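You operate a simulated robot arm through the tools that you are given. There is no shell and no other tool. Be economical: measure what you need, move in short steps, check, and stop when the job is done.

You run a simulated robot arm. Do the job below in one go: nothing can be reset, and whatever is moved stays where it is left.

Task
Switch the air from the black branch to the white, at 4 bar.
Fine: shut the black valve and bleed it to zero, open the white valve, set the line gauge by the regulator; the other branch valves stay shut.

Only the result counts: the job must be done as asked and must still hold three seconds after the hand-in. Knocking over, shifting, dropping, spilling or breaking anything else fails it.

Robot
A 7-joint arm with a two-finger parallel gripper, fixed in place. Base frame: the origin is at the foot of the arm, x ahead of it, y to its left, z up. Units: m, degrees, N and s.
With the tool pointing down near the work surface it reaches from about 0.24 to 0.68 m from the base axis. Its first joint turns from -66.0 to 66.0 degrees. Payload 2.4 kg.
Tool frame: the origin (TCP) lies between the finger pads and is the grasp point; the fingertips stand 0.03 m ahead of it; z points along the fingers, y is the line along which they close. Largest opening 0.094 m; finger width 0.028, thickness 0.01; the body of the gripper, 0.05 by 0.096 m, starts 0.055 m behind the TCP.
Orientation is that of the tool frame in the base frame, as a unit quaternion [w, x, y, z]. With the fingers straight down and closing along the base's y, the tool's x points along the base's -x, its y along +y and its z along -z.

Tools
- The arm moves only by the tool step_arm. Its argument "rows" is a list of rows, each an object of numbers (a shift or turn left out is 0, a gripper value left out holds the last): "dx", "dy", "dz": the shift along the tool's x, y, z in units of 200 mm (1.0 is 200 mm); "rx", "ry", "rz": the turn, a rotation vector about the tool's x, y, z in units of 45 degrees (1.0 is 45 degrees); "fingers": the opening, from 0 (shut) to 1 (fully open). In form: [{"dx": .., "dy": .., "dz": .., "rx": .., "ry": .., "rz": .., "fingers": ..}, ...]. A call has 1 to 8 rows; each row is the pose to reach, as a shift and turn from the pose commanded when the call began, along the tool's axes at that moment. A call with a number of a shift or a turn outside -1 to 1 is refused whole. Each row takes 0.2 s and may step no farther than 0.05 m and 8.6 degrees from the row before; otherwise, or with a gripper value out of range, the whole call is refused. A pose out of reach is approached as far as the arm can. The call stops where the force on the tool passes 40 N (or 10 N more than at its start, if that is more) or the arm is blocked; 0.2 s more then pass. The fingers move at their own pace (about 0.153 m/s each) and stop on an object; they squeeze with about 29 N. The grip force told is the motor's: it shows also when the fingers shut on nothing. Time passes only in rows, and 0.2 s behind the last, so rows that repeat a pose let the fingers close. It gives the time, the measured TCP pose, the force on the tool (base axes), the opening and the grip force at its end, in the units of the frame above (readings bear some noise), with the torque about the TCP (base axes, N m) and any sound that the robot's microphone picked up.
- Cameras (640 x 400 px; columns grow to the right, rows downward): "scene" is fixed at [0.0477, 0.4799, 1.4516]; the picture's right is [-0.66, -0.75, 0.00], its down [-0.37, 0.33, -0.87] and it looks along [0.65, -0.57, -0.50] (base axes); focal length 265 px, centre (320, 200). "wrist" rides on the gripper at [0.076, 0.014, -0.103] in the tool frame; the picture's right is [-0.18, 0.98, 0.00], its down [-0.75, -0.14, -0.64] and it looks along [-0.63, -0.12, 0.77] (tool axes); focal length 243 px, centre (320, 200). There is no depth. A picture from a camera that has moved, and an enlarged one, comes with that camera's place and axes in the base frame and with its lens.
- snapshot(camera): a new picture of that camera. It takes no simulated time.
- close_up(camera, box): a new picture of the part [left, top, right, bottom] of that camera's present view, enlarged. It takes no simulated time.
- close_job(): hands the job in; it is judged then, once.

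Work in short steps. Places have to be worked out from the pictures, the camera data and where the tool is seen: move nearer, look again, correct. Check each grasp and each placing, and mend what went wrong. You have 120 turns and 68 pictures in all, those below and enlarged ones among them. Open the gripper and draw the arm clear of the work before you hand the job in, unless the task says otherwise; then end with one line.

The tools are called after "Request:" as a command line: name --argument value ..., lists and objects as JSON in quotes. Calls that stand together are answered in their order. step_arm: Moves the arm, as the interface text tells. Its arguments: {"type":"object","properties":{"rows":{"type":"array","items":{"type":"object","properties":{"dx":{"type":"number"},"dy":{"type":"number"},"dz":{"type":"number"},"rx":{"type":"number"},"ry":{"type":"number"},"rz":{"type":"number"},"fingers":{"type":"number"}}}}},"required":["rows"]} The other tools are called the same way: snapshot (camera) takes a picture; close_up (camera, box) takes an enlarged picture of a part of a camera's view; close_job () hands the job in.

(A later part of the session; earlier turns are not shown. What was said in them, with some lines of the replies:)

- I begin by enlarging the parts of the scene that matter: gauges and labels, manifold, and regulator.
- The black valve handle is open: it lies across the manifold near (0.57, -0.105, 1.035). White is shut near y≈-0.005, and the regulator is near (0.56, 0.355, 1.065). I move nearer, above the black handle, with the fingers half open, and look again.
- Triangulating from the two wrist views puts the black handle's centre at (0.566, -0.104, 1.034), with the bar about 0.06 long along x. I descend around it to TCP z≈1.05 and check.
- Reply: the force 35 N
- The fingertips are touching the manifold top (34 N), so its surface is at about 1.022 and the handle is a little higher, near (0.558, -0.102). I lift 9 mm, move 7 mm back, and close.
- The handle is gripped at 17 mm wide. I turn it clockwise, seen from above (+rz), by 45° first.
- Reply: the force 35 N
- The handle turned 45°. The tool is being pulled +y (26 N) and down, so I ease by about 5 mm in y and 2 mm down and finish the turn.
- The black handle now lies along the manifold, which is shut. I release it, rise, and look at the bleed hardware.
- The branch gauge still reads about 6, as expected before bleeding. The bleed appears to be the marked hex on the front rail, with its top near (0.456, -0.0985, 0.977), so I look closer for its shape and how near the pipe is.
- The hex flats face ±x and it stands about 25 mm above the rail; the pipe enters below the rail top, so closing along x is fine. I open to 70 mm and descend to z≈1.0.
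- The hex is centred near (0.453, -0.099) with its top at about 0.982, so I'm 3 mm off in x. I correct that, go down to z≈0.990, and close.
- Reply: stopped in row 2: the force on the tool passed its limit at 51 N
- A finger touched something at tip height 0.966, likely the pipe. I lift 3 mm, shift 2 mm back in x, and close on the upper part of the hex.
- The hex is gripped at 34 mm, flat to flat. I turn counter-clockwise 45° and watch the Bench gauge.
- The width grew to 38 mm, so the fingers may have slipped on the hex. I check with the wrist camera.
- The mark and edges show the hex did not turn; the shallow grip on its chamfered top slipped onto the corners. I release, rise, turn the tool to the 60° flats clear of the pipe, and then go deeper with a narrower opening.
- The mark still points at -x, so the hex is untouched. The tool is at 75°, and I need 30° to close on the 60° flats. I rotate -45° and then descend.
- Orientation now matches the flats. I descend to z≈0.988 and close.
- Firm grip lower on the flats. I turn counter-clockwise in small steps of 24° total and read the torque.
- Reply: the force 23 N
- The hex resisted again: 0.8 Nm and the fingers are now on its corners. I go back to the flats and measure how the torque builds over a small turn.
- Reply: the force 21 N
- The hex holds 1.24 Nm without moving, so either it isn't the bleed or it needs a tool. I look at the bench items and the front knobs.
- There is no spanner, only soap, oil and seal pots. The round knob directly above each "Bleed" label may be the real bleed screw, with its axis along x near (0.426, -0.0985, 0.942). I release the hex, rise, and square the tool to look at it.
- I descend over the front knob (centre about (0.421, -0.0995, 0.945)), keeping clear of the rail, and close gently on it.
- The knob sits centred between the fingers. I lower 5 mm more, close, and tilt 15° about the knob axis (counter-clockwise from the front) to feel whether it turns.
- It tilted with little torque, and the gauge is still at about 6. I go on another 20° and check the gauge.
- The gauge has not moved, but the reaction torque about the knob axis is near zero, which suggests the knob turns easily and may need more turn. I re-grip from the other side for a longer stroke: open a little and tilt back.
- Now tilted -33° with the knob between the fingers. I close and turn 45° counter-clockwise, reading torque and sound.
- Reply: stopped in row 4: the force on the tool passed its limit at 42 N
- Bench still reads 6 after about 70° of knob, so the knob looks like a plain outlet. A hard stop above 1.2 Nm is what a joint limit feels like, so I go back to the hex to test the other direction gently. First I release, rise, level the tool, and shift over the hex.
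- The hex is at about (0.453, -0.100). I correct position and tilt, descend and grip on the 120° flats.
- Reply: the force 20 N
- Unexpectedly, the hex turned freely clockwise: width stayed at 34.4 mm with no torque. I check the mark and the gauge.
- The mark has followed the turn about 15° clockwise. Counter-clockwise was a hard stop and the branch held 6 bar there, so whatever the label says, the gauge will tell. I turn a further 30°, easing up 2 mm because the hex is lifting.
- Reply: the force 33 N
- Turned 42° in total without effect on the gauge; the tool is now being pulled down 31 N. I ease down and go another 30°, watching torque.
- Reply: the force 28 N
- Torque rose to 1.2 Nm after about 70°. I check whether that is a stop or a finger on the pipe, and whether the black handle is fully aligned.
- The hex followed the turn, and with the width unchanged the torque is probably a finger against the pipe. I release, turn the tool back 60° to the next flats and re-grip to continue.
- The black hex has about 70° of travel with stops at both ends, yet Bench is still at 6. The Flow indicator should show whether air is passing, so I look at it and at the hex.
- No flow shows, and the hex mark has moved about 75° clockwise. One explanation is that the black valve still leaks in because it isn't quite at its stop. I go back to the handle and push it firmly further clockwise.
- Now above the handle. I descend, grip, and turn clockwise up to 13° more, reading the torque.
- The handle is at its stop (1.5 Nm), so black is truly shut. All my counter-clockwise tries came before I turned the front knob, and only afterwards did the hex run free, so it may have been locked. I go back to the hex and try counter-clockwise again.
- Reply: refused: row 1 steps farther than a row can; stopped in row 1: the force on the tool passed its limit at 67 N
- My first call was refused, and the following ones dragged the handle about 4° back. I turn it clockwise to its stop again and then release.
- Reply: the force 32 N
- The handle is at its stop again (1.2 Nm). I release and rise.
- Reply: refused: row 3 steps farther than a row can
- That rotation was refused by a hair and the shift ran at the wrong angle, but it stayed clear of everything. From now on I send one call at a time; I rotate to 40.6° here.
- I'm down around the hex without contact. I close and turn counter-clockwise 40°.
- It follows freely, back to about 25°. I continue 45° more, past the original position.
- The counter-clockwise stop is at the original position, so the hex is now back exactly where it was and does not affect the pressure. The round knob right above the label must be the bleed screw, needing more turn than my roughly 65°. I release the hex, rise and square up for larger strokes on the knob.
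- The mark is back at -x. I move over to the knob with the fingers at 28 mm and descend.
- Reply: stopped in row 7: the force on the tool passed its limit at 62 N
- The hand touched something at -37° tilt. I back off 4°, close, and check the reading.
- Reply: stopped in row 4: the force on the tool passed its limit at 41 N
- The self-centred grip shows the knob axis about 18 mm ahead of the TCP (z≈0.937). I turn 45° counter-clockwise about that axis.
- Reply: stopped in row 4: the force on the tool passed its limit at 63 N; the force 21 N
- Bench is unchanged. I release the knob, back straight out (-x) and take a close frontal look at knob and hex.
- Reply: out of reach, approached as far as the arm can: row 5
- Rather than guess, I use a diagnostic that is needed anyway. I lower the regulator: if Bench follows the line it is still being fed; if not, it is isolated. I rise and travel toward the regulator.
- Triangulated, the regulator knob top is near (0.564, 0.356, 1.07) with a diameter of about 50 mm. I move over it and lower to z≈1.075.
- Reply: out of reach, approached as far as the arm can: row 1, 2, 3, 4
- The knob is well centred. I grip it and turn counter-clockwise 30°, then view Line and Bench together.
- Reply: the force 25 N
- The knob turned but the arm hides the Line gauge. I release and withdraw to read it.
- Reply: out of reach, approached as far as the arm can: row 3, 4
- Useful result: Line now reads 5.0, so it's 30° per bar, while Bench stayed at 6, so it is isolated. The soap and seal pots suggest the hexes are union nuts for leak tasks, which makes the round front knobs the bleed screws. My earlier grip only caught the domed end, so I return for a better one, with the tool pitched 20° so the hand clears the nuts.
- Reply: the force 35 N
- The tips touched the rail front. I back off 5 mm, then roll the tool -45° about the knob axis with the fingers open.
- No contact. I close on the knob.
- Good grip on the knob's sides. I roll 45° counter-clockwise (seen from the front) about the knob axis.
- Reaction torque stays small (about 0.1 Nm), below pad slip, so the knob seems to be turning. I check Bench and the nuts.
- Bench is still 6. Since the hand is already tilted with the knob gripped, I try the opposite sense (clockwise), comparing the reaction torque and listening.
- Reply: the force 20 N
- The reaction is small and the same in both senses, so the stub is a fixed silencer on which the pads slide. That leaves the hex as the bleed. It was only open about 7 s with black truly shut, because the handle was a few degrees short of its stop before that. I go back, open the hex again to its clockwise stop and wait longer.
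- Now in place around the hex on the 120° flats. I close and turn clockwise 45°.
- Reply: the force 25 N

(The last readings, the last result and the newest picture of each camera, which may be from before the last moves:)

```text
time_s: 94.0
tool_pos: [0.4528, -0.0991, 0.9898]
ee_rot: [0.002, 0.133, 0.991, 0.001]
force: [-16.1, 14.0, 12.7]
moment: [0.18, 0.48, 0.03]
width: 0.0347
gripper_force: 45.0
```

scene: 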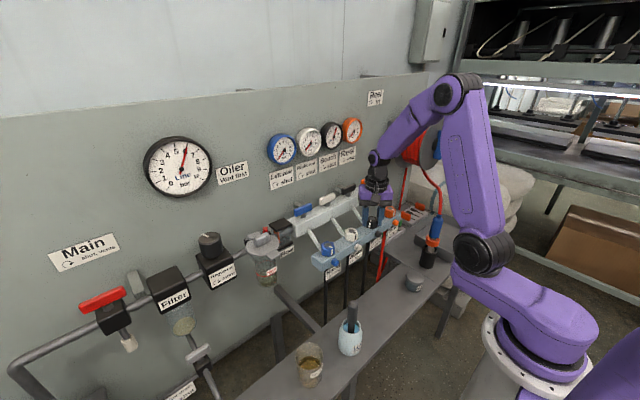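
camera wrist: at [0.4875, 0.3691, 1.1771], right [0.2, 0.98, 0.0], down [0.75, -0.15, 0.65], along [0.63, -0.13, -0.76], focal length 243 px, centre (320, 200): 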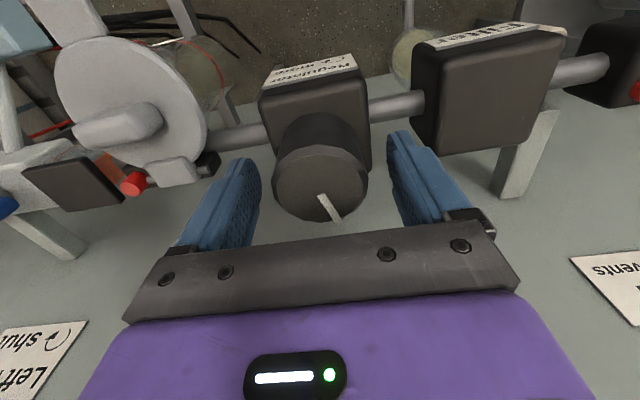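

Request:
step_arm --rows '[{"rz": 0.14}, {"rz": 0.28}, {"rz": 0.42}, {"rz": 0.58}, {"rz": 0.58}, {"rz": 0.58}, {"rz": 0.58}, {"rz": 0.58}]'

```text
time_s: 95.8
tool_pos: [0.4538, -0.0984, 0.9888]
ee_rot: [0.002, 0.351, 0.936, 0.001]
force: [-10.5, 27.6, -5.2]
moment: [0.48, 0.17, 0.76]
width: 0.0343
gripper_force: 45.1
```

At the clockwise stop again. I hold here and let time pass, then look at Line and Bench together.

Request:
step_arm --rows '[{"rz": 0.0}, {"rz": 0.0}, {"rz": 0.0}, {"rz": 0.0}, {"rz": 0.0}, {"rz": 0.0}, {"rz": 0.0}, {"rz": 0.0}]'

Request:
step_arm --rows '[{"rz": 0.0}, {"rz": 0.0}, {"rz": 0.0}, {"rz": 0.0}, {"rz": 0.0}, {"rz": 0.0}, {"rz": 0.0}, {"rz": 0.0}]'

Request:
close_up --camera "scene" --box '[320, 110, 350, 160]'

```text
time_s: 97.6
tool_pos: [0.4537, -0.0992, 0.9894]
ee_rot: [0.002, 0.35, 0.937, 0.0]
force: [-8.2, 27.0, -6.1]
moment: [0.43, 0.43, 0.66]
width: 0.0348
gripper_force: 45.0
```

```text
time_s: 99.4
tool_pos: [0.4544, -0.0995, 0.9902]
ee_rot: [0.001, 0.35, 0.937, 0.0]
force: [-7.8, 27.4, -6.2]
moment: [0.37, 0.38, 0.69]
width: 0.0344
gripper_force: 44.9
```

```text
8.00 times, centred on (335, 135) of scene
camera zoom: at [0.0476, 0.4806, 1.4513], right [-0.66, -0.75, 0.0], down [-0.37, 0.33, -0.87], along [0.65, -0.57, -0.5], focal length 2116 px, centre (200, 720)
```

zoom: 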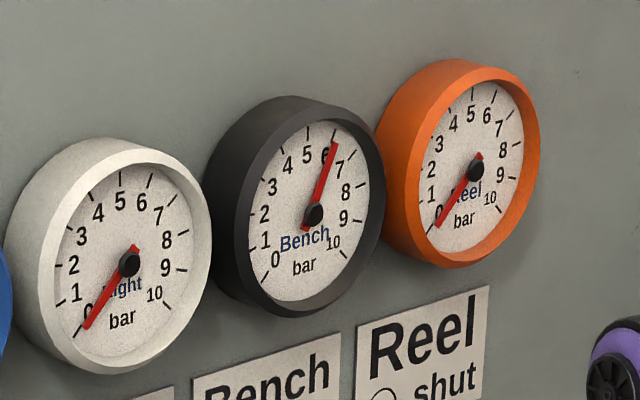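

Bench is exactly 6.0: the hex at its clockwise stop does not vent. While gripping it here, I test whether it lifts or presses.

Request:
step_arm --rows '[{"rz": -0.04}, {"rz": -0.04, "dz": -0.008}, {"rz": -0.04, "dz": -0.015}, {"rz": -0.04, "dz": -0.015}]'

```text
time_s: 100.4
tool_pos: [0.4556, -0.0999, 0.9919]
ee_rot: [0.002, 0.337, 0.942, 0.0]
force: [0.1, 19.2, -29.9]
moment: [0.14, 0.18, 0.0]
width: 0.0345
gripper_force: 45.0
```

It neither lifts nor vents. The hex's only free sense is opposite to the "↻ tight" label, so the label belongs to the round screw after all and it likely needs more than the roughly 170° it now has. I return the hex to its original stop first.

Request:
step_arm --rows '[{"dz": 0.012, "rz": -0.16}, {"dz": 0.012, "rz": -0.33}, {"dz": 0.012, "rz": -0.5}, {"dz": 0.012, "rz": -0.67}, {"dz": 0.012, "rz": -0.84}, {"dz": 0.012, "rz": -1.0}]'

```text
time_s: 101.8
tool_pos: [0.4558, -0.1004, 0.9913]
ee_rot: [0.006, -0.051, 0.999, -0.001]
force: [-3.2, 24.2, 32.3]
moment: [1.31, 0.18, -0.02]
width: 0.0346
gripper_force: 44.9
```

Request:
step_arm --rows '[{"dz": -0.006, "rz": -0.18}, {"dz": -0.006, "rz": -0.36}, {"dz": -0.006, "rz": -0.53}, {"dz": -0.006, "rz": -0.53, "fingers": 0.5}, {"dz": -0.006, "rz": -0.53, "fingers": 0.5}, {"dz": -0.2, "rz": -0.53}, {"dz": -0.35, "rz": -0.36}, {"dz": -0.35, "rz": -0.18}]'

```text
time_s: 103.6
tool_pos: [0.4532, -0.1024, 1.0599]
ee_rot: [0.003, -0.118, 0.993, -0.001]
force: [0.3, 0.2, -0.8]
moment: [0.01, -0.01, 0.02]
width: 0.0469
gripper_force: 0.1
```

Hex restored. I move back in front, square and pitched, for the knob.

Request:
step_arm --rows '[{"dx": 0.12, "dy": 0.03, "dz": -0.1, "fingers": 0.35}, {"dx": 0.24, "dy": 0.06, "dz": -0.15, "rx": 0.013, "ry": -0.111, "rz": 0.075}, {"dx": 0.351, "dy": 0.1, "dz": -0.15, "rx": 0.026, "ry": -0.222, "rz": 0.15}, {"dx": 0.351, "dy": 0.1, "dz": -0.15, "rx": 0.039, "ry": -0.333, "rz": 0.225}, {"dx": 0.351, "dy": 0.1, "dz": -0.15, "rx": 0.052, "ry": -0.444, "rz": 0.3}, {"dx": 0.351, "dy": 0.1, "dz": -0.15, "rx": 0.052, "ry": -0.444, "rz": 0.3}]'

```text
time_s: 105.0
tool_pos: [0.382, -0.0989, 1.0897]
ee_rot: [0.178, 0.0, 0.984, -0.001]
force: [0.4, 0.3, 0.5]
moment: [0.02, -0.02, 0.0]
width: 0.0329
gripper_force: 0.2
```

Request:
step_arm --rows '[{"dx": 0.05, "dy": -0.003, "dz": 0.23}, {"dx": 0.1, "dy": -0.003, "dz": 0.46}, {"dx": 0.1227, "dy": -0.003, "dz": 0.64}, {"dx": 0.1227, "dy": -0.003, "dz": 0.686}, {"dx": 0.1227, "dy": -0.013, "dz": 0.687, "rx": -0.157, "rz": 0.057}, {"dx": 0.1237, "dy": -0.023, "dz": 0.689, "rx": -0.313, "rz": 0.114}, {"dx": 0.1247, "dy": -0.033, "dz": 0.692, "rx": -0.47, "rz": 0.171}, {"dx": 0.1261, "dy": -0.043, "dz": 0.696, "rx": -0.627, "rz": 0.228}]'

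```text
time_s: 105.8
tool_pos: [0.4035, -0.1246, 0.9727]
ee_rot: [0.182, 0.043, 0.982, -0.006]
force: [-6.4, 6.9, 11.6]
moment: [0.41, -0.12, 0.28]
width: 0.0362
gripper_force: 2.8
stopped in row 4: the force on the tool passed its limit at 102 N (the readings are from after the stop); the commanded pose is now the measured one
```

A hard contact (102 N) pushed the tool sideways. I back straight out and re-measure before anything else.

Request:
step_arm --rows '[{"dz": -0.1}, {"dz": -0.25}, {"dz": -0.35}, {"dz": -0.35}]'

Request:
snapshot --camera "wrist"

```text
time_s: 106.8
tool_pos: [0.3801, -0.1247, 1.0388]
ee_rot: [0.183, 0.047, 0.982, -0.008]
force: [-0.4, 0.0, -1.2]
moment: [-0.03, 0.0, -0.02]
width: 0.0327
gripper_force: 0.1
```

```text
1 pictures are left
camera wrist: at [0.2728, -0.101, 1.1088], right [0.26, 0.96, 0.07], down [0.46, -0.19, 0.87], along [0.85, -0.2, -0.49], focal length 243 px, centre (320, 200)
```

wrist: 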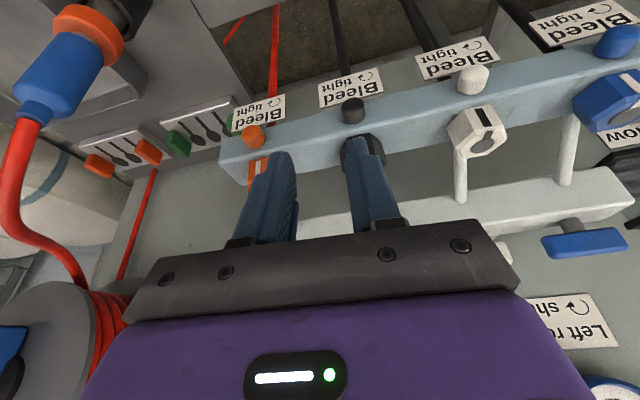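

Nothing is damaged; a finger had landed on the stub after the arm drifted sideways. I re-align (y and yaw) at this height before descending again.

Request:
step_arm --rows '[{"dz": -0.1}, {"dy": 0.07, "dz": -0.1, "rz": -0.06}, {"dy": 0.126, "dx": 0.008, "dz": -0.1, "rz": -0.12}, {"dy": 0.126, "dx": 0.008, "dz": -0.1, "rz": -0.12}]'

```text
time_s: 107.8
tool_pos: [0.3743, -0.0968, 1.0566]
ee_rot: [0.183, -0.001, 0.983, -0.016]
force: [-0.2, 0.3, 0.0]
moment: [0.0, 0.01, -0.02]
width: 0.033
gripper_force: 0.1
```

Request:
step_arm --rows '[{"dx": 0.01, "dy": -0.0135, "dz": 0.15}, {"dx": 0.02, "dy": -0.0135, "dz": 0.3}, {"dx": 0.033, "dy": -0.0135, "dz": 0.42}, {"dx": 0.033, "dy": -0.0135, "dz": 0.5}, {"dx": 0.033, "dy": -0.0135, "dz": 0.54}]'

```text
time_s: 109.0
tool_pos: [0.4064, -0.1047, 0.9538]
ee_rot: [0.182, 0.0, 0.983, -0.017]
force: [-0.3, 0.3, 0.3]
moment: [0.03, 0.02, 0.02]
width: 0.0329
gripper_force: 0.0
```

I'm down around the stub without contact. I roll back -45° about its axis, correcting 5 mm in y.

Request:
step_arm --rows '[{"dy": 0.02}, {"dy": 0.011, "rx": -0.157, "rz": 0.057}, {"dx": 0.001, "dy": 0.001, "dz": 0.0026, "rx": -0.313, "rz": 0.114}, {"dx": 0.002, "dy": -0.009, "dz": 0.0057, "rx": -0.47, "rz": 0.171}, {"dx": 0.0034, "dy": -0.018, "dz": 0.01, "rx": -0.627, "rz": 0.228}, {"dx": 0.0055, "dy": -0.027, "dz": 0.0155, "rx": -0.783, "rz": 0.285}, {"dx": 0.008, "dy": -0.0355, "dz": 0.022, "rx": -0.94, "rz": 0.342}]'

```text
time_s: 110.6
tool_pos: [0.4054, -0.1112, 0.9473]
ee_rot: [0.171, 0.061, 0.914, 0.363]
force: [-0.1, 1.1, 0.2]
moment: [-0.06, -0.01, 0.0]
width: 0.0328
gripper_force: 0.1
out of reach, approached as far as the arm can: row 2
```

Request:
step_arm --rows '[{"fingers": 0}, {"fingers": 0}, {"rx": 0.157, "rz": -0.057, "dy": 0.0104, "dz": 0.0007}, {"rx": 0.313, "rz": -0.114, "dx": 0.001, "dy": 0.0206, "dz": 0.0026}, {"rx": 0.47, "rz": -0.171, "dx": 0.002, "dy": 0.0305, "dz": 0.0057}, {"rx": 0.627, "rz": -0.228, "dx": 0.0034, "dy": 0.04, "dz": 0.01}, {"rx": 0.783, "rz": -0.285, "dx": 0.0055, "dy": 0.0486, "dz": 0.0155}, {"rx": 0.94, "rz": -0.342, "dx": 0.008, "dy": 0.0565, "dz": 0.022}]'

```text
time_s: 112.4
tool_pos: [0.4061, -0.0993, 0.9514]
ee_rot: [0.181, -0.001, 0.983, -0.016]
force: [-0.6, 7.7, -2.4]
moment: [0.1, 0.08, 0.14]
width: 0.0159
gripper_force: 44.7
```

Request:
step_arm --rows '[{"rx": 0.157, "rz": -0.057, "dy": 0.0104, "dz": 0.0007}, {"rx": 0.313, "rz": -0.114, "dx": 0.001, "dy": 0.0206, "dz": 0.0026}, {"rx": 0.47, "rz": -0.171, "dx": 0.002, "dy": 0.0305, "dz": 0.0057}, {"rx": 0.627, "rz": -0.228, "dx": 0.0034, "dy": 0.04, "dz": 0.01}, {"rx": 0.783, "rz": -0.285, "dx": 0.0055, "dy": 0.0486, "dz": 0.0155}, {"rx": 0.94, "rz": -0.342, "dx": 0.008, "dy": 0.0565, "dz": 0.022}]'

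```text
time_s: 113.8
tool_pos: [0.404, -0.0908, 0.9491]
ee_rot: [0.166, -0.062, 0.901, -0.396]
force: [-1.2, -16.4, 5.1]
moment: [-0.1, -0.11, -0.26]
width: 0.0172
gripper_force: 44.7
```

Still no sound; reaction about 0.14 Nm. I do one more full stroke: open, roll back.

Request:
step_arm --rows '[{"fingers": 0.35}, {"fingers": 0.35}, {"rx": -0.157, "rz": 0.057, "dy": -0.0104, "dz": 0.0007}, {"rx": -0.313, "rz": 0.114, "dx": 0.001, "dy": -0.0206, "dz": 0.0026}, {"rx": -0.47, "rz": 0.171, "dx": 0.002, "dy": -0.0305, "dz": 0.0057}, {"rx": -0.627, "rz": 0.228, "dx": 0.0034, "dy": -0.04, "dz": 0.01}, {"rx": -0.783, "rz": 0.285, "dx": 0.0055, "dy": -0.0486, "dz": 0.0155}, {"rx": -0.94, "rz": 0.342, "dx": 0.008, "dy": -0.0565, "dz": 0.022}]'

```text
time_s: 115.6
tool_pos: [0.4067, -0.1, 0.9536]
ee_rot: [0.182, -0.002, 0.983, -0.015]
force: [-0.4, 0.0, 0.0]
moment: [0.03, -0.01, 0.0]
width: 0.0329
gripper_force: 0.1
```

Comparing with the pad friction seen on the hex (slip torque on the stub would be about 0.35 Nm), the stub's steady 0.1 Nm means it is really turning. It is a multi-turn screw, now about 260° out. I continue: roll back the rest.

Request:
step_arm --rows '[{"rx": -0.157, "rz": 0.057, "dy": -0.0104, "dz": 0.0007}, {"rx": -0.313, "rz": 0.114, "dx": 0.001, "dy": -0.0206, "dz": 0.0026}, {"rx": -0.47, "rz": 0.171, "dx": 0.002, "dy": -0.0305, "dz": 0.0057}, {"rx": -0.627, "rz": 0.228, "dx": 0.0034, "dy": -0.04, "dz": 0.01}, {"rx": -0.783, "rz": 0.285, "dx": 0.0055, "dy": -0.0486, "dz": 0.0155}, {"rx": -0.94, "rz": 0.342, "dx": 0.008, "dy": -0.0565, "dz": 0.022}, {"rx": -0.94, "rz": 0.342, "dx": 0.008, "dy": -0.0565, "dz": 0.022, "fingers": 0}, {"rx": -0.94, "rz": 0.342, "dx": 0.008, "dy": -0.0565, "dz": 0.022, "fingers": 0}]'

```text
time_s: 117.4
tool_pos: [0.4075, -0.1095, 0.9502]
ee_rot: [0.171, 0.06, 0.913, 0.365]
force: [0.2, 12.4, 23.3]
moment: [0.37, -0.49, 0.13]
width: 0.0177
gripper_force: 44.9
out of reach, approached as far as the arm can: row 2
```

Request:
step_arm --rows '[{"rx": 0.157, "rz": -0.057, "dy": 0.0104, "dz": 0.0007}, {"rx": 0.313, "rz": -0.114, "dx": 0.001, "dy": 0.0206, "dz": 0.0026}, {"rx": 0.47, "rz": -0.171, "dx": 0.002, "dy": 0.0305, "dz": 0.0057}, {"rx": 0.627, "rz": -0.228, "dx": 0.0034, "dy": 0.04, "dz": 0.01}, {"rx": 0.783, "rz": -0.285, "dx": 0.0055, "dy": 0.0486, "dz": 0.0155}, {"rx": 0.94, "rz": -0.342, "dx": 0.008, "dy": 0.0565, "dz": 0.022}]'

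```text
time_s: 118.8
tool_pos: [0.4057, -0.0993, 0.9516]
ee_rot: [0.182, -0.002, 0.983, -0.016]
force: [0.3, 8.3, -2.4]
moment: [0.11, 0.13, 0.15]
width: 0.016
gripper_force: 44.9
```

Request:
step_arm --rows '[{"rx": 0.157, "rz": -0.057, "dy": 0.0104, "dz": 0.0007}, {"rx": 0.313, "rz": -0.114, "dx": 0.001, "dy": 0.0206, "dz": 0.0026}, {"rx": 0.47, "rz": -0.171, "dx": 0.002, "dy": 0.0305, "dz": 0.0057}, {"rx": 0.627, "rz": -0.228, "dx": 0.0034, "dy": 0.04, "dz": 0.01}, {"rx": 0.783, "rz": -0.285, "dx": 0.0055, "dy": 0.0486, "dz": 0.0155}, {"rx": 0.94, "rz": -0.342, "dx": 0.008, "dy": 0.0565, "dz": 0.022}, {"rx": 0.94, "rz": -0.342, "dx": 0.008, "dy": 0.0565, "dz": 0.022, "fingers": 0.35}, {"rx": 0.94, "rz": -0.342, "dx": 0.008, "dy": 0.0565, "dz": 0.022, "fingers": 0.35}]'

```text
time_s: 120.6
tool_pos: [0.4058, -0.0879, 0.9459]
ee_rot: [0.167, -0.064, 0.902, -0.392]
force: [0.1, 0.4, 0.6]
moment: [-0.02, 0.01, -0.04]
width: 0.0334
gripper_force: 0.0
```

Request:
step_arm --rows '[{"rx": -0.18, "rz": 0.065, "dy": -0.0119, "dz": 0.001}, {"rx": -0.355, "rz": 0.129, "dx": 0.001, "dy": -0.0233, "dz": 0.0033}, {"rx": -0.53, "rz": 0.193, "dx": 0.0025, "dy": -0.0341, "dz": 0.0072}, {"rx": -0.705, "rz": 0.257, "dx": 0.0045, "dy": -0.0444, "dz": 0.0126}, {"rx": -0.88, "rz": 0.32, "dx": 0.007, "dy": -0.0535, "dz": 0.0195}, {"rx": -1.0, "rz": 0.364, "dx": 0.009, "dy": -0.0594, "dz": 0.0248}]'

```text
time_s: 122.0
tool_pos: [0.4049, -0.1011, 0.9522]
ee_rot: [0.183, 0.004, 0.983, 0.01]
force: [-0.6, 0.1, 0.2]
moment: [-0.02, -0.01, -0.02]
width: 0.0327
gripper_force: 0.1
```

Request:
step_arm --rows '[{"rx": -0.157, "rz": 0.057, "dy": -0.0104, "dz": 0.0007}, {"rx": -0.313, "rz": 0.114, "dx": 0.001, "dy": -0.0206, "dz": 0.0026}, {"rx": -0.47, "rz": 0.171, "dx": 0.002, "dy": -0.0305, "dz": 0.0057}, {"rx": -0.627, "rz": 0.228, "dx": 0.0034, "dy": -0.04, "dz": 0.01}, {"rx": -0.783, "rz": 0.285, "dx": 0.0055, "dy": -0.0486, "dz": 0.0155}, {"rx": -0.783, "rz": 0.285, "dx": -0.012, "dy": -0.0486, "dz": 0.022, "fingers": 0}, {"rx": -0.783, "rz": 0.285, "dx": -0.012, "dy": -0.0486, "dz": 0.022, "fingers": 0}]'

```text
time_s: 123.6
tool_pos: [0.4089, -0.108, 0.9502]
ee_rot: [0.173, 0.056, 0.928, 0.326]
force: [-21.2, -0.3, 27.3]
moment: [0.49, -0.02, 0.15]
width: 0.0165
gripper_force: 45.0
out of reach, approached as far as the arm can: row 1
```

Request:
step_arm --rows '[{"dx": 0.008, "dz": -0.006}, {"rx": 0.157, "rz": -0.057, "dx": 0.008, "dy": 0.0104, "dz": -0.005}, {"rx": 0.313, "rz": -0.114, "dx": 0.009, "dy": 0.0206, "dz": -0.003}, {"rx": 0.47, "rz": -0.171, "dx": 0.01, "dy": 0.0305, "dz": 0.0}, {"rx": 0.627, "rz": -0.228, "dx": 0.0114, "dy": 0.04, "dz": 0.004}, {"rx": 0.783, "rz": -0.285, "dx": 0.0135, "dy": 0.0486, "dz": 0.0095}, {"rx": 0.94, "rz": -0.342, "dx": 0.016, "dy": 0.0565, "dz": 0.016}]'

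```text
time_s: 125.2
tool_pos: [0.4072, -0.0993, 0.9526]
ee_rot: [0.181, -0.008, 0.982, -0.056]
force: [-1.1, 6.6, -1.6]
moment: [0.2, 0.15, 0.06]
width: 0.0174
gripper_force: 45.3
```

Request:
step_arm --rows '[{"rx": 0.157, "rz": -0.057, "dy": 0.0104, "dz": 0.0007}, {"rx": 0.313, "rz": -0.114, "dx": 0.001, "dy": 0.0206, "dz": 0.0026}, {"rx": 0.47, "rz": -0.171, "dx": 0.002, "dy": 0.0305, "dz": 0.0057}, {"rx": 0.627, "rz": -0.228, "dx": 0.0034, "dy": 0.04, "dz": 0.01}, {"rx": 0.783, "rz": -0.285, "dx": 0.0055, "dy": 0.0486, "dz": 0.0155}, {"rx": 0.783, "rz": -0.285, "dx": 0.0055, "dy": 0.0486, "dz": 0.0155, "fingers": 0.35}, {"rx": 0.783, "rz": -0.285, "dx": 0.0055, "dy": 0.0486, "dz": 0.0155, "fingers": 0.35}]'

```text
time_s: 126.8
tool_pos: [0.4083, -0.0889, 0.9495]
ee_rot: [0.169, -0.06, 0.911, -0.371]
force: [0.4, 0.3, 0.5]
moment: [0.0, -0.01, 0.0]
width: 0.0328
gripper_force: 0.0
```

I've turned it about 430° with no audible change. Before leaving, a quick test whether the stub is a push-button: I back out 5 cm, level, and shut the fingers.

Request:
step_arm --rows '[{"dx": 0.12, "dz": -0.045}, {"dx": 0.234, "dz": -0.0875}, {"dx": 0.234, "dy": 0.03, "dz": -0.08, "rx": -0.17, "rz": 0.062, "fingers": 0}, {"dx": 0.234, "dy": 0.03, "dz": -0.08, "rx": -0.34, "rz": 0.124}, {"dx": 0.234, "dy": 0.03, "dz": -0.08, "rx": -0.51, "rz": 0.186}, {"dx": 0.234, "dy": 0.03, "dz": -0.08, "rx": -0.68, "rz": 0.248}, {"dx": 0.234, "dy": 0.03, "dz": -0.08, "rx": -0.86, "rz": 0.31}]'

```text
time_s: 128.4
tool_pos: [0.3576, -0.0856, 0.9414]
ee_rot: [0.181, -0.002, 0.983, -0.024]
force: [0.1, -0.6, -0.3]
moment: [0.0, -0.02, -0.02]
width: 0.0
gripper_force: 28.7
```

Request:
step_arm --rows '[{"dy": -0.07}, {"dx": -0.14, "dy": -0.07, "dz": 0.054}, {"dx": -0.163, "dy": -0.07, "dz": 0.063}, {"dx": -0.187, "dy": -0.07, "dz": 0.072}, {"dx": -0.205, "dy": -0.07, "dz": 0.079}, {"dx": -0.215, "dy": -0.07, "dz": 0.083}, {"dx": -0.215, "dy": -0.07, "dz": 0.083}, {"dx": -0.215, "dy": -0.07, "dz": 0.083}]'

```text
time_s: 130.2
tool_pos: [0.4061, -0.1017, 0.9429]
ee_rot: [0.182, -0.002, 0.983, -0.025]
force: [-2.7, 0.2, -2.2]
moment: [0.0, 0.07, -0.01]
width: 0.0
gripper_force: 29.6
```

Little resistance yet (2.7 N). I push further in small steps, up to the force limit, and hold.

Request:
step_arm --rows '[{"dx": -0.012, "dz": 0.0045}, {"dx": -0.023, "dz": 0.009}, {"dx": -0.033, "dz": 0.0128}, {"dx": -0.042, "dz": 0.0163}, {"dx": -0.042, "dz": 0.0163}, {"dx": -0.042, "dz": 0.0163}, {"dx": -0.042, "dz": 0.0163}, {"dx": -0.042, "dz": 0.0163}]'

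```text
time_s: 132.0
tool_pos: [0.4106, -0.0992, 0.9419]
ee_rot: [0.176, -0.003, 0.984, -0.024]
force: [-24.7, -10.5, -12.1]
moment: [-0.15, 0.57, -0.21]
width: 0.0
gripper_force: 28.8
```

Firm contact, no sound, so it's not a push-button. I go on with the rest of the job: back out, rise and level the tool.

Request:
step_arm --rows '[{"dx": 0.14, "dz": -0.054}, {"dx": 0.059, "dz": -0.264}, {"dx": -0.022, "dz": -0.474}, {"dx": -0.103, "dz": -0.684, "ry": 0.15}, {"dx": -0.148, "dz": -0.8, "ry": 0.3}, {"dx": -0.148, "dz": -0.8, "ry": 0.45, "fingers": 0.5}, {"dx": -0.148, "dz": -0.8, "ry": 0.45}]'

```text
time_s: 133.6
tool_pos: [0.3854, -0.0918, 1.1044]
ee_rot: [0.006, 0.002, 1.0, -0.025]
force: [-0.2, -0.9, 0.7]
moment: [0.01, -0.02, 0.03]
width: 0.0468
gripper_force: 0.1
out of reach, approached as far as the arm can: row 2
```

Request:
step_arm --rows '[{"dx": -0.15, "dy": 0.08, "dz": -0.05, "rx": -0.01, "rz": 0.17}, {"dx": -0.3, "dy": 0.16, "dz": -0.05, "rx": -0.02, "rz": 0.34}, {"dx": -0.45, "dy": 0.24, "dz": -0.05, "rx": -0.03, "rz": 0.51}, {"dx": -0.6, "dy": 0.32, "dz": -0.05, "rx": -0.04, "rz": 0.68}, {"dx": -0.74, "dy": 0.4, "dz": -0.05, "rx": -0.05, "rz": 0.84}, {"dx": -0.87, "dy": 0.467, "dz": -0.05, "rx": -0.06, "rz": 1.0}, {"dx": -0.87, "dy": 0.467, "dz": -0.05, "rx": -0.06, "rz": 1.0}]'

```text
time_s: 135.2
tool_pos: [0.5582, 0.0008, 1.1123]
ee_rot: [0.015, 0.385, 0.923, 0.002]
force: [0.7, 0.3, -0.4]
moment: [-0.03, 0.02, -0.03]
width: 0.047
gripper_force: 0.1
```

Request:
step_arm --rows '[{"rx": 0.015, "ry": 0.035, "rz": 0.17}, {"rx": 0.015, "ry": 0.035, "rz": 0.34}, {"rx": 0.015, "ry": 0.035, "rz": 0.51}, {"rx": 0.015, "ry": 0.035, "rz": 0.68}, {"rx": 0.015, "ry": 0.035, "rz": 0.84}, {"rx": 0.015, "ry": 0.035, "rz": 1.0}, {"rx": 0.015, "ry": 0.035, "rz": 1.0, "dz": 0.14}, {"rx": 0.015, "ry": 0.035, "rz": 1.0, "dz": 0.25}]'

```text
time_s: 137.0
tool_pos: [0.5595, 0.0006, 1.0605]
ee_rot: [-0.001, 0.708, 0.706, 0.009]
force: [-0.3, 0.0, -0.7]
moment: [-0.04, 0.0, -0.01]
width: 0.0469
gripper_force: 0.1
```

In position around the white handle. I grip it and turn counter-clockwise 45°.

Request:
step_arm --rows '[{"fingers": 0, "dz": 0.008}, {"fingers": 0, "dz": 0.008}, {"rz": -0.17, "dz": 0.008}, {"rz": -0.34, "dz": 0.008}, {"rz": -0.51, "dz": 0.008}, {"rz": -0.68, "dz": 0.008}, {"rz": -0.84, "dz": 0.008}, {"rz": -1.0, "dz": 0.008}]'

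```text
time_s: 138.5
tool_pos: [0.5568, -0.0002, 1.0595]
ee_rot: [-0.003, 0.502, 0.865, 0.005]
force: [-9.2, -0.5, 8.1]
moment: [-0.64, -0.16, -0.05]
width: 0.0177
gripper_force: 45.3
stopped in row 7: the force on the tool passed its limit at 41 N (the readings are from after the stop); the commanded pose is now the measured one
```

Request:
step_arm --rows '[{"rz": -0.16}, {"rz": -0.32}, {"rz": -0.48}, {"rz": -0.64}, {"rz": -0.8}, {"rz": -0.96}]'

```text
time_s: 139.9
tool_pos: [0.5541, -0.0029, 1.0596]
ee_rot: [-0.005, 0.149, 0.989, 0.003]
force: [-28.2, -23.5, 11.4]
moment: [0.23, 0.91, -0.22]
width: 0.0178
gripper_force: 45.1
```

Request:
step_arm --rows '[{"dx": 0.01, "dy": -0.019}, {"dx": 0.01, "dy": -0.019, "rz": -0.13}, {"dx": 0.01, "dy": -0.019, "rz": -0.26}, {"dx": 0.01, "dy": -0.019, "rz": -0.39}, {"dx": 0.01, "dy": -0.019, "rz": -0.5}, {"dx": 0.01, "dy": -0.019, "rz": -0.5}]'

```text
time_s: 141.3
tool_pos: [0.5541, -0.0058, 1.0603]
ee_rot: [0.001, -0.045, 0.999, 0.006]
force: [-14.8, -18.9, 13.8]
moment: [0.0, 0.06, -1.2]
width: 0.0189
gripper_force: 44.6
```

White is at its open stop (1.2 Nm). I release, rise and head to the regulator.

Request:
step_arm --rows '[{"fingers": 0.5}, {"fingers": 0.5}, {"dz": -0.22}, {"dz": -0.45}, {"dz": -0.45, "dy": 0.24, "fingers": 0.85}, {"dz": -0.45, "dy": 0.48, "rz": 0.06}, {"dz": -0.45, "dy": 0.72, "rz": 0.11}, {"dz": -0.45, "dy": 0.96, "rz": 0.11}]'

```text
time_s: 143.1
tool_pos: [0.5368, 0.1895, 1.1544]
ee_rot: [0.001, -0.004, 1.0, 0.006]
force: [-0.3, -0.3, -0.2]
moment: [0.01, -0.02, 0.02]
width: 0.08
gripper_force: 0.0
```

Request:
step_arm --rows '[{"dx": -0.035, "dy": 0.21}, {"dx": -0.07, "dy": 0.42}, {"dx": -0.105, "dy": 0.63}, {"dx": -0.14, "dy": 0.825}, {"dx": -0.14, "dy": 0.825}, {"dx": -0.14, "dy": 0.825, "dz": 0.2}, {"dx": -0.14, "dy": 0.825, "dz": 0.4}, {"dx": -0.14, "dy": 0.825, "dz": 0.4}]'

```text
time_s: 144.9
tool_pos: [0.5618, 0.3516, 1.0706]
ee_rot: [0.001, -0.005, 1.0, 0.007]
force: [0.3, 0.4, 0.6]
moment: [-0.02, 0.02, -0.02]
width: 0.08
gripper_force: 0.1
out of reach, approached as far as the arm can: row 4, 5
```

Around the knob. I grip and turn exactly as before: 30° counter-clockwise for one more bar down.

Request:
step_arm --rows '[{"dx": -0.012, "dy": 0.012, "dz": -0.015, "fingers": 0}, {"dx": -0.012, "dy": 0.012, "dz": -0.015, "fingers": 0}, {"dx": -0.012, "dy": 0.012, "dz": -0.015, "rz": -0.13, "fingers": 0}, {"dx": -0.012, "dy": 0.012, "dz": -0.015, "rz": -0.26}, {"dx": -0.012, "dy": 0.012, "dz": -0.015, "rz": -0.4}, {"dx": -0.012, "dy": 0.012, "dz": -0.015, "rz": -0.53}, {"dx": -0.012, "dy": 0.012, "dz": -0.015, "rz": -0.67}, {"dx": -0.012, "dy": 0.012, "dz": -0.015, "rz": -0.67}]'

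```text
time_s: 145.7
tool_pos: [0.5603, 0.3551, 1.0722]
ee_rot: [-0.007, -0.049, 0.999, 0.002]
force: [-5.2, -1.8, 2.0]
moment: [-0.2, -0.24, 0.01]
width: 0.048
gripper_force: 45.3
stopped in row 4: the force on the tool passed its limit at 41 N (the readings are from after the stop); the commanded pose is now the measured one
```

The force limit stopped it at -5.6°. I shift 4 mm toward the knob's centre and complete the remaining 24.4°.

Request:
step_arm --rows '[{"dx": -0.01}, {"dx": -0.02}, {"dx": -0.02, "rz": -0.11}, {"dx": -0.02, "rz": -0.22}, {"dx": -0.02, "rz": -0.33}, {"dx": -0.02, "rz": -0.44}, {"dx": -0.02, "rz": -0.542}, {"dx": -0.02, "rz": -0.542}]'

```text
time_s: 146.3
tool_pos: [0.5615, 0.3551, 1.0722]
ee_rot: [-0.014, -0.05, 0.999, -0.002]
force: [-7.5, -4.2, 7.7]
moment: [-0.46, 0.56, 0.0]
width: 0.0482
gripper_force: 44.9
stopped in row 3: the force on the tool passed its limit at 42 N (the readings are from after the stop); the commanded pose is now the measured one
```

Request:
step_arm --rows '[{"rz": -0.08}, {"rz": -0.16}, {"rz": -0.24}, {"rz": -0.32}, {"rz": -0.4}, {"rz": -0.47}, {"rz": -0.538}, {"rz": -0.538}]'

```text
time_s: 148.1
tool_pos: [0.5605, 0.3552, 1.073]
ee_rot: [-0.014, -0.261, 0.965, 0.002]
force: [-16.6, -2.2, 6.5]
moment: [-1.56, -0.32, -0.01]
width: 0.0478
gripper_force: 45.0
```

Turned to -30.3°, a 29.7° total. I release and withdraw clear.

Request:
step_arm --rows '[{"fingers": 0.85}, {"fingers": 0.85}, {"dz": -0.2}, {"dz": -0.4}, {"dz": -0.4, "dx": 0.2}, {"dz": -0.4, "dx": 0.4}, {"dz": -0.4, "dx": 0.6, "dy": -0.1}, {"dz": -0.4, "dx": 0.8, "dy": -0.2}]'

Request:
step_arm --rows '[{"dx": 0.1, "dy": -0.18}, {"dx": 0.2, "dy": -0.36}, {"dx": 0.3, "dy": -0.54}, {"dx": 0.4, "dy": -0.7}, {"dx": 0.48, "dy": -0.88}]'

```text
time_s: 149.9
tool_pos: [0.4471, 0.2407, 1.1541]
ee_rot: [-0.012, -0.259, 0.966, 0.003]
force: [-0.7, -0.2, 0.1]
moment: [-0.01, -0.01, -0.02]
width: 0.08
gripper_force: 0.1
out of reach, approached as far as the arm can: row 3, 4
```

```text
time_s: 151.1
tool_pos: [0.4494, 0.039, 1.1538]
ee_rot: [-0.012, -0.259, 0.966, 0.002]
force: [-0.6, -0.3, 0.0]
moment: [0.01, 0.01, 0.0]
width: 0.08
gripper_force: 0.1
```

Request:
step_arm --rows '[{"dx": 0.13, "dy": -0.16, "dz": -0.05}, {"dx": 0.26, "dy": -0.32, "dz": -0.1}, {"dx": 0.39, "dy": -0.48, "dz": -0.15}, {"dx": 0.51, "dy": -0.64, "dz": -0.2}, {"dx": 0.63, "dy": -0.79, "dz": -0.25}, {"dx": 0.63, "dy": -0.79, "dz": -0.25}]'

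Request:
close_up --camera "scene" --box '[140, 110, 370, 250]'

```text
time_s: 152.5
tool_pos: [0.4191, -0.1592, 1.2089]
ee_rot: [-0.013, -0.259, 0.966, 0.002]
force: [0.1, 0.1, 0.4]
moment: [0.02, 0.01, -0.01]
width: 0.0798
gripper_force: 0.0
```

```text
2.78 times, centred on (255, 180) of scene
camera zoom: at [0.0477, 0.4799, 1.4516], right [-0.66, -0.75, 0.0], down [-0.37, 0.33, -0.87], along [0.65, -0.57, -0.5], focal length 736 px, centre (501, 256)
```

zoom: 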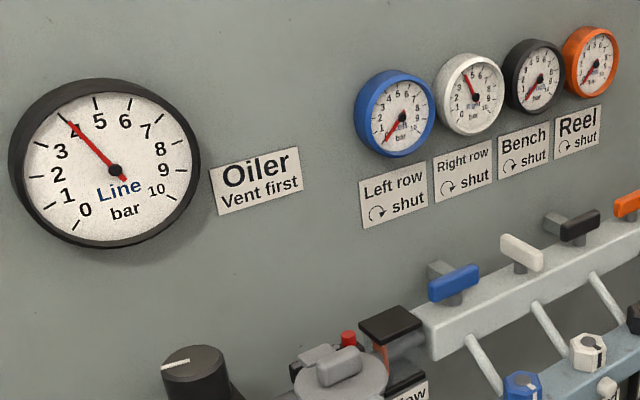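

Line reads 4, Right row (white) about 4, Bench (black) has bled to 0, and Left row and Reel are still at 0. The arm is clear and the gripper open, so I hand in.

Request:
close_job

```text
The job is handed in.
```

The air is switched from black to white at 4 bar: black is shut and bled to 0, white is open, and the last picture showed Line at 4 and the blue and orange branches at 0. I left the black bleed screw open, about a full turn out by my estimate, so tighten it before using that branch again.
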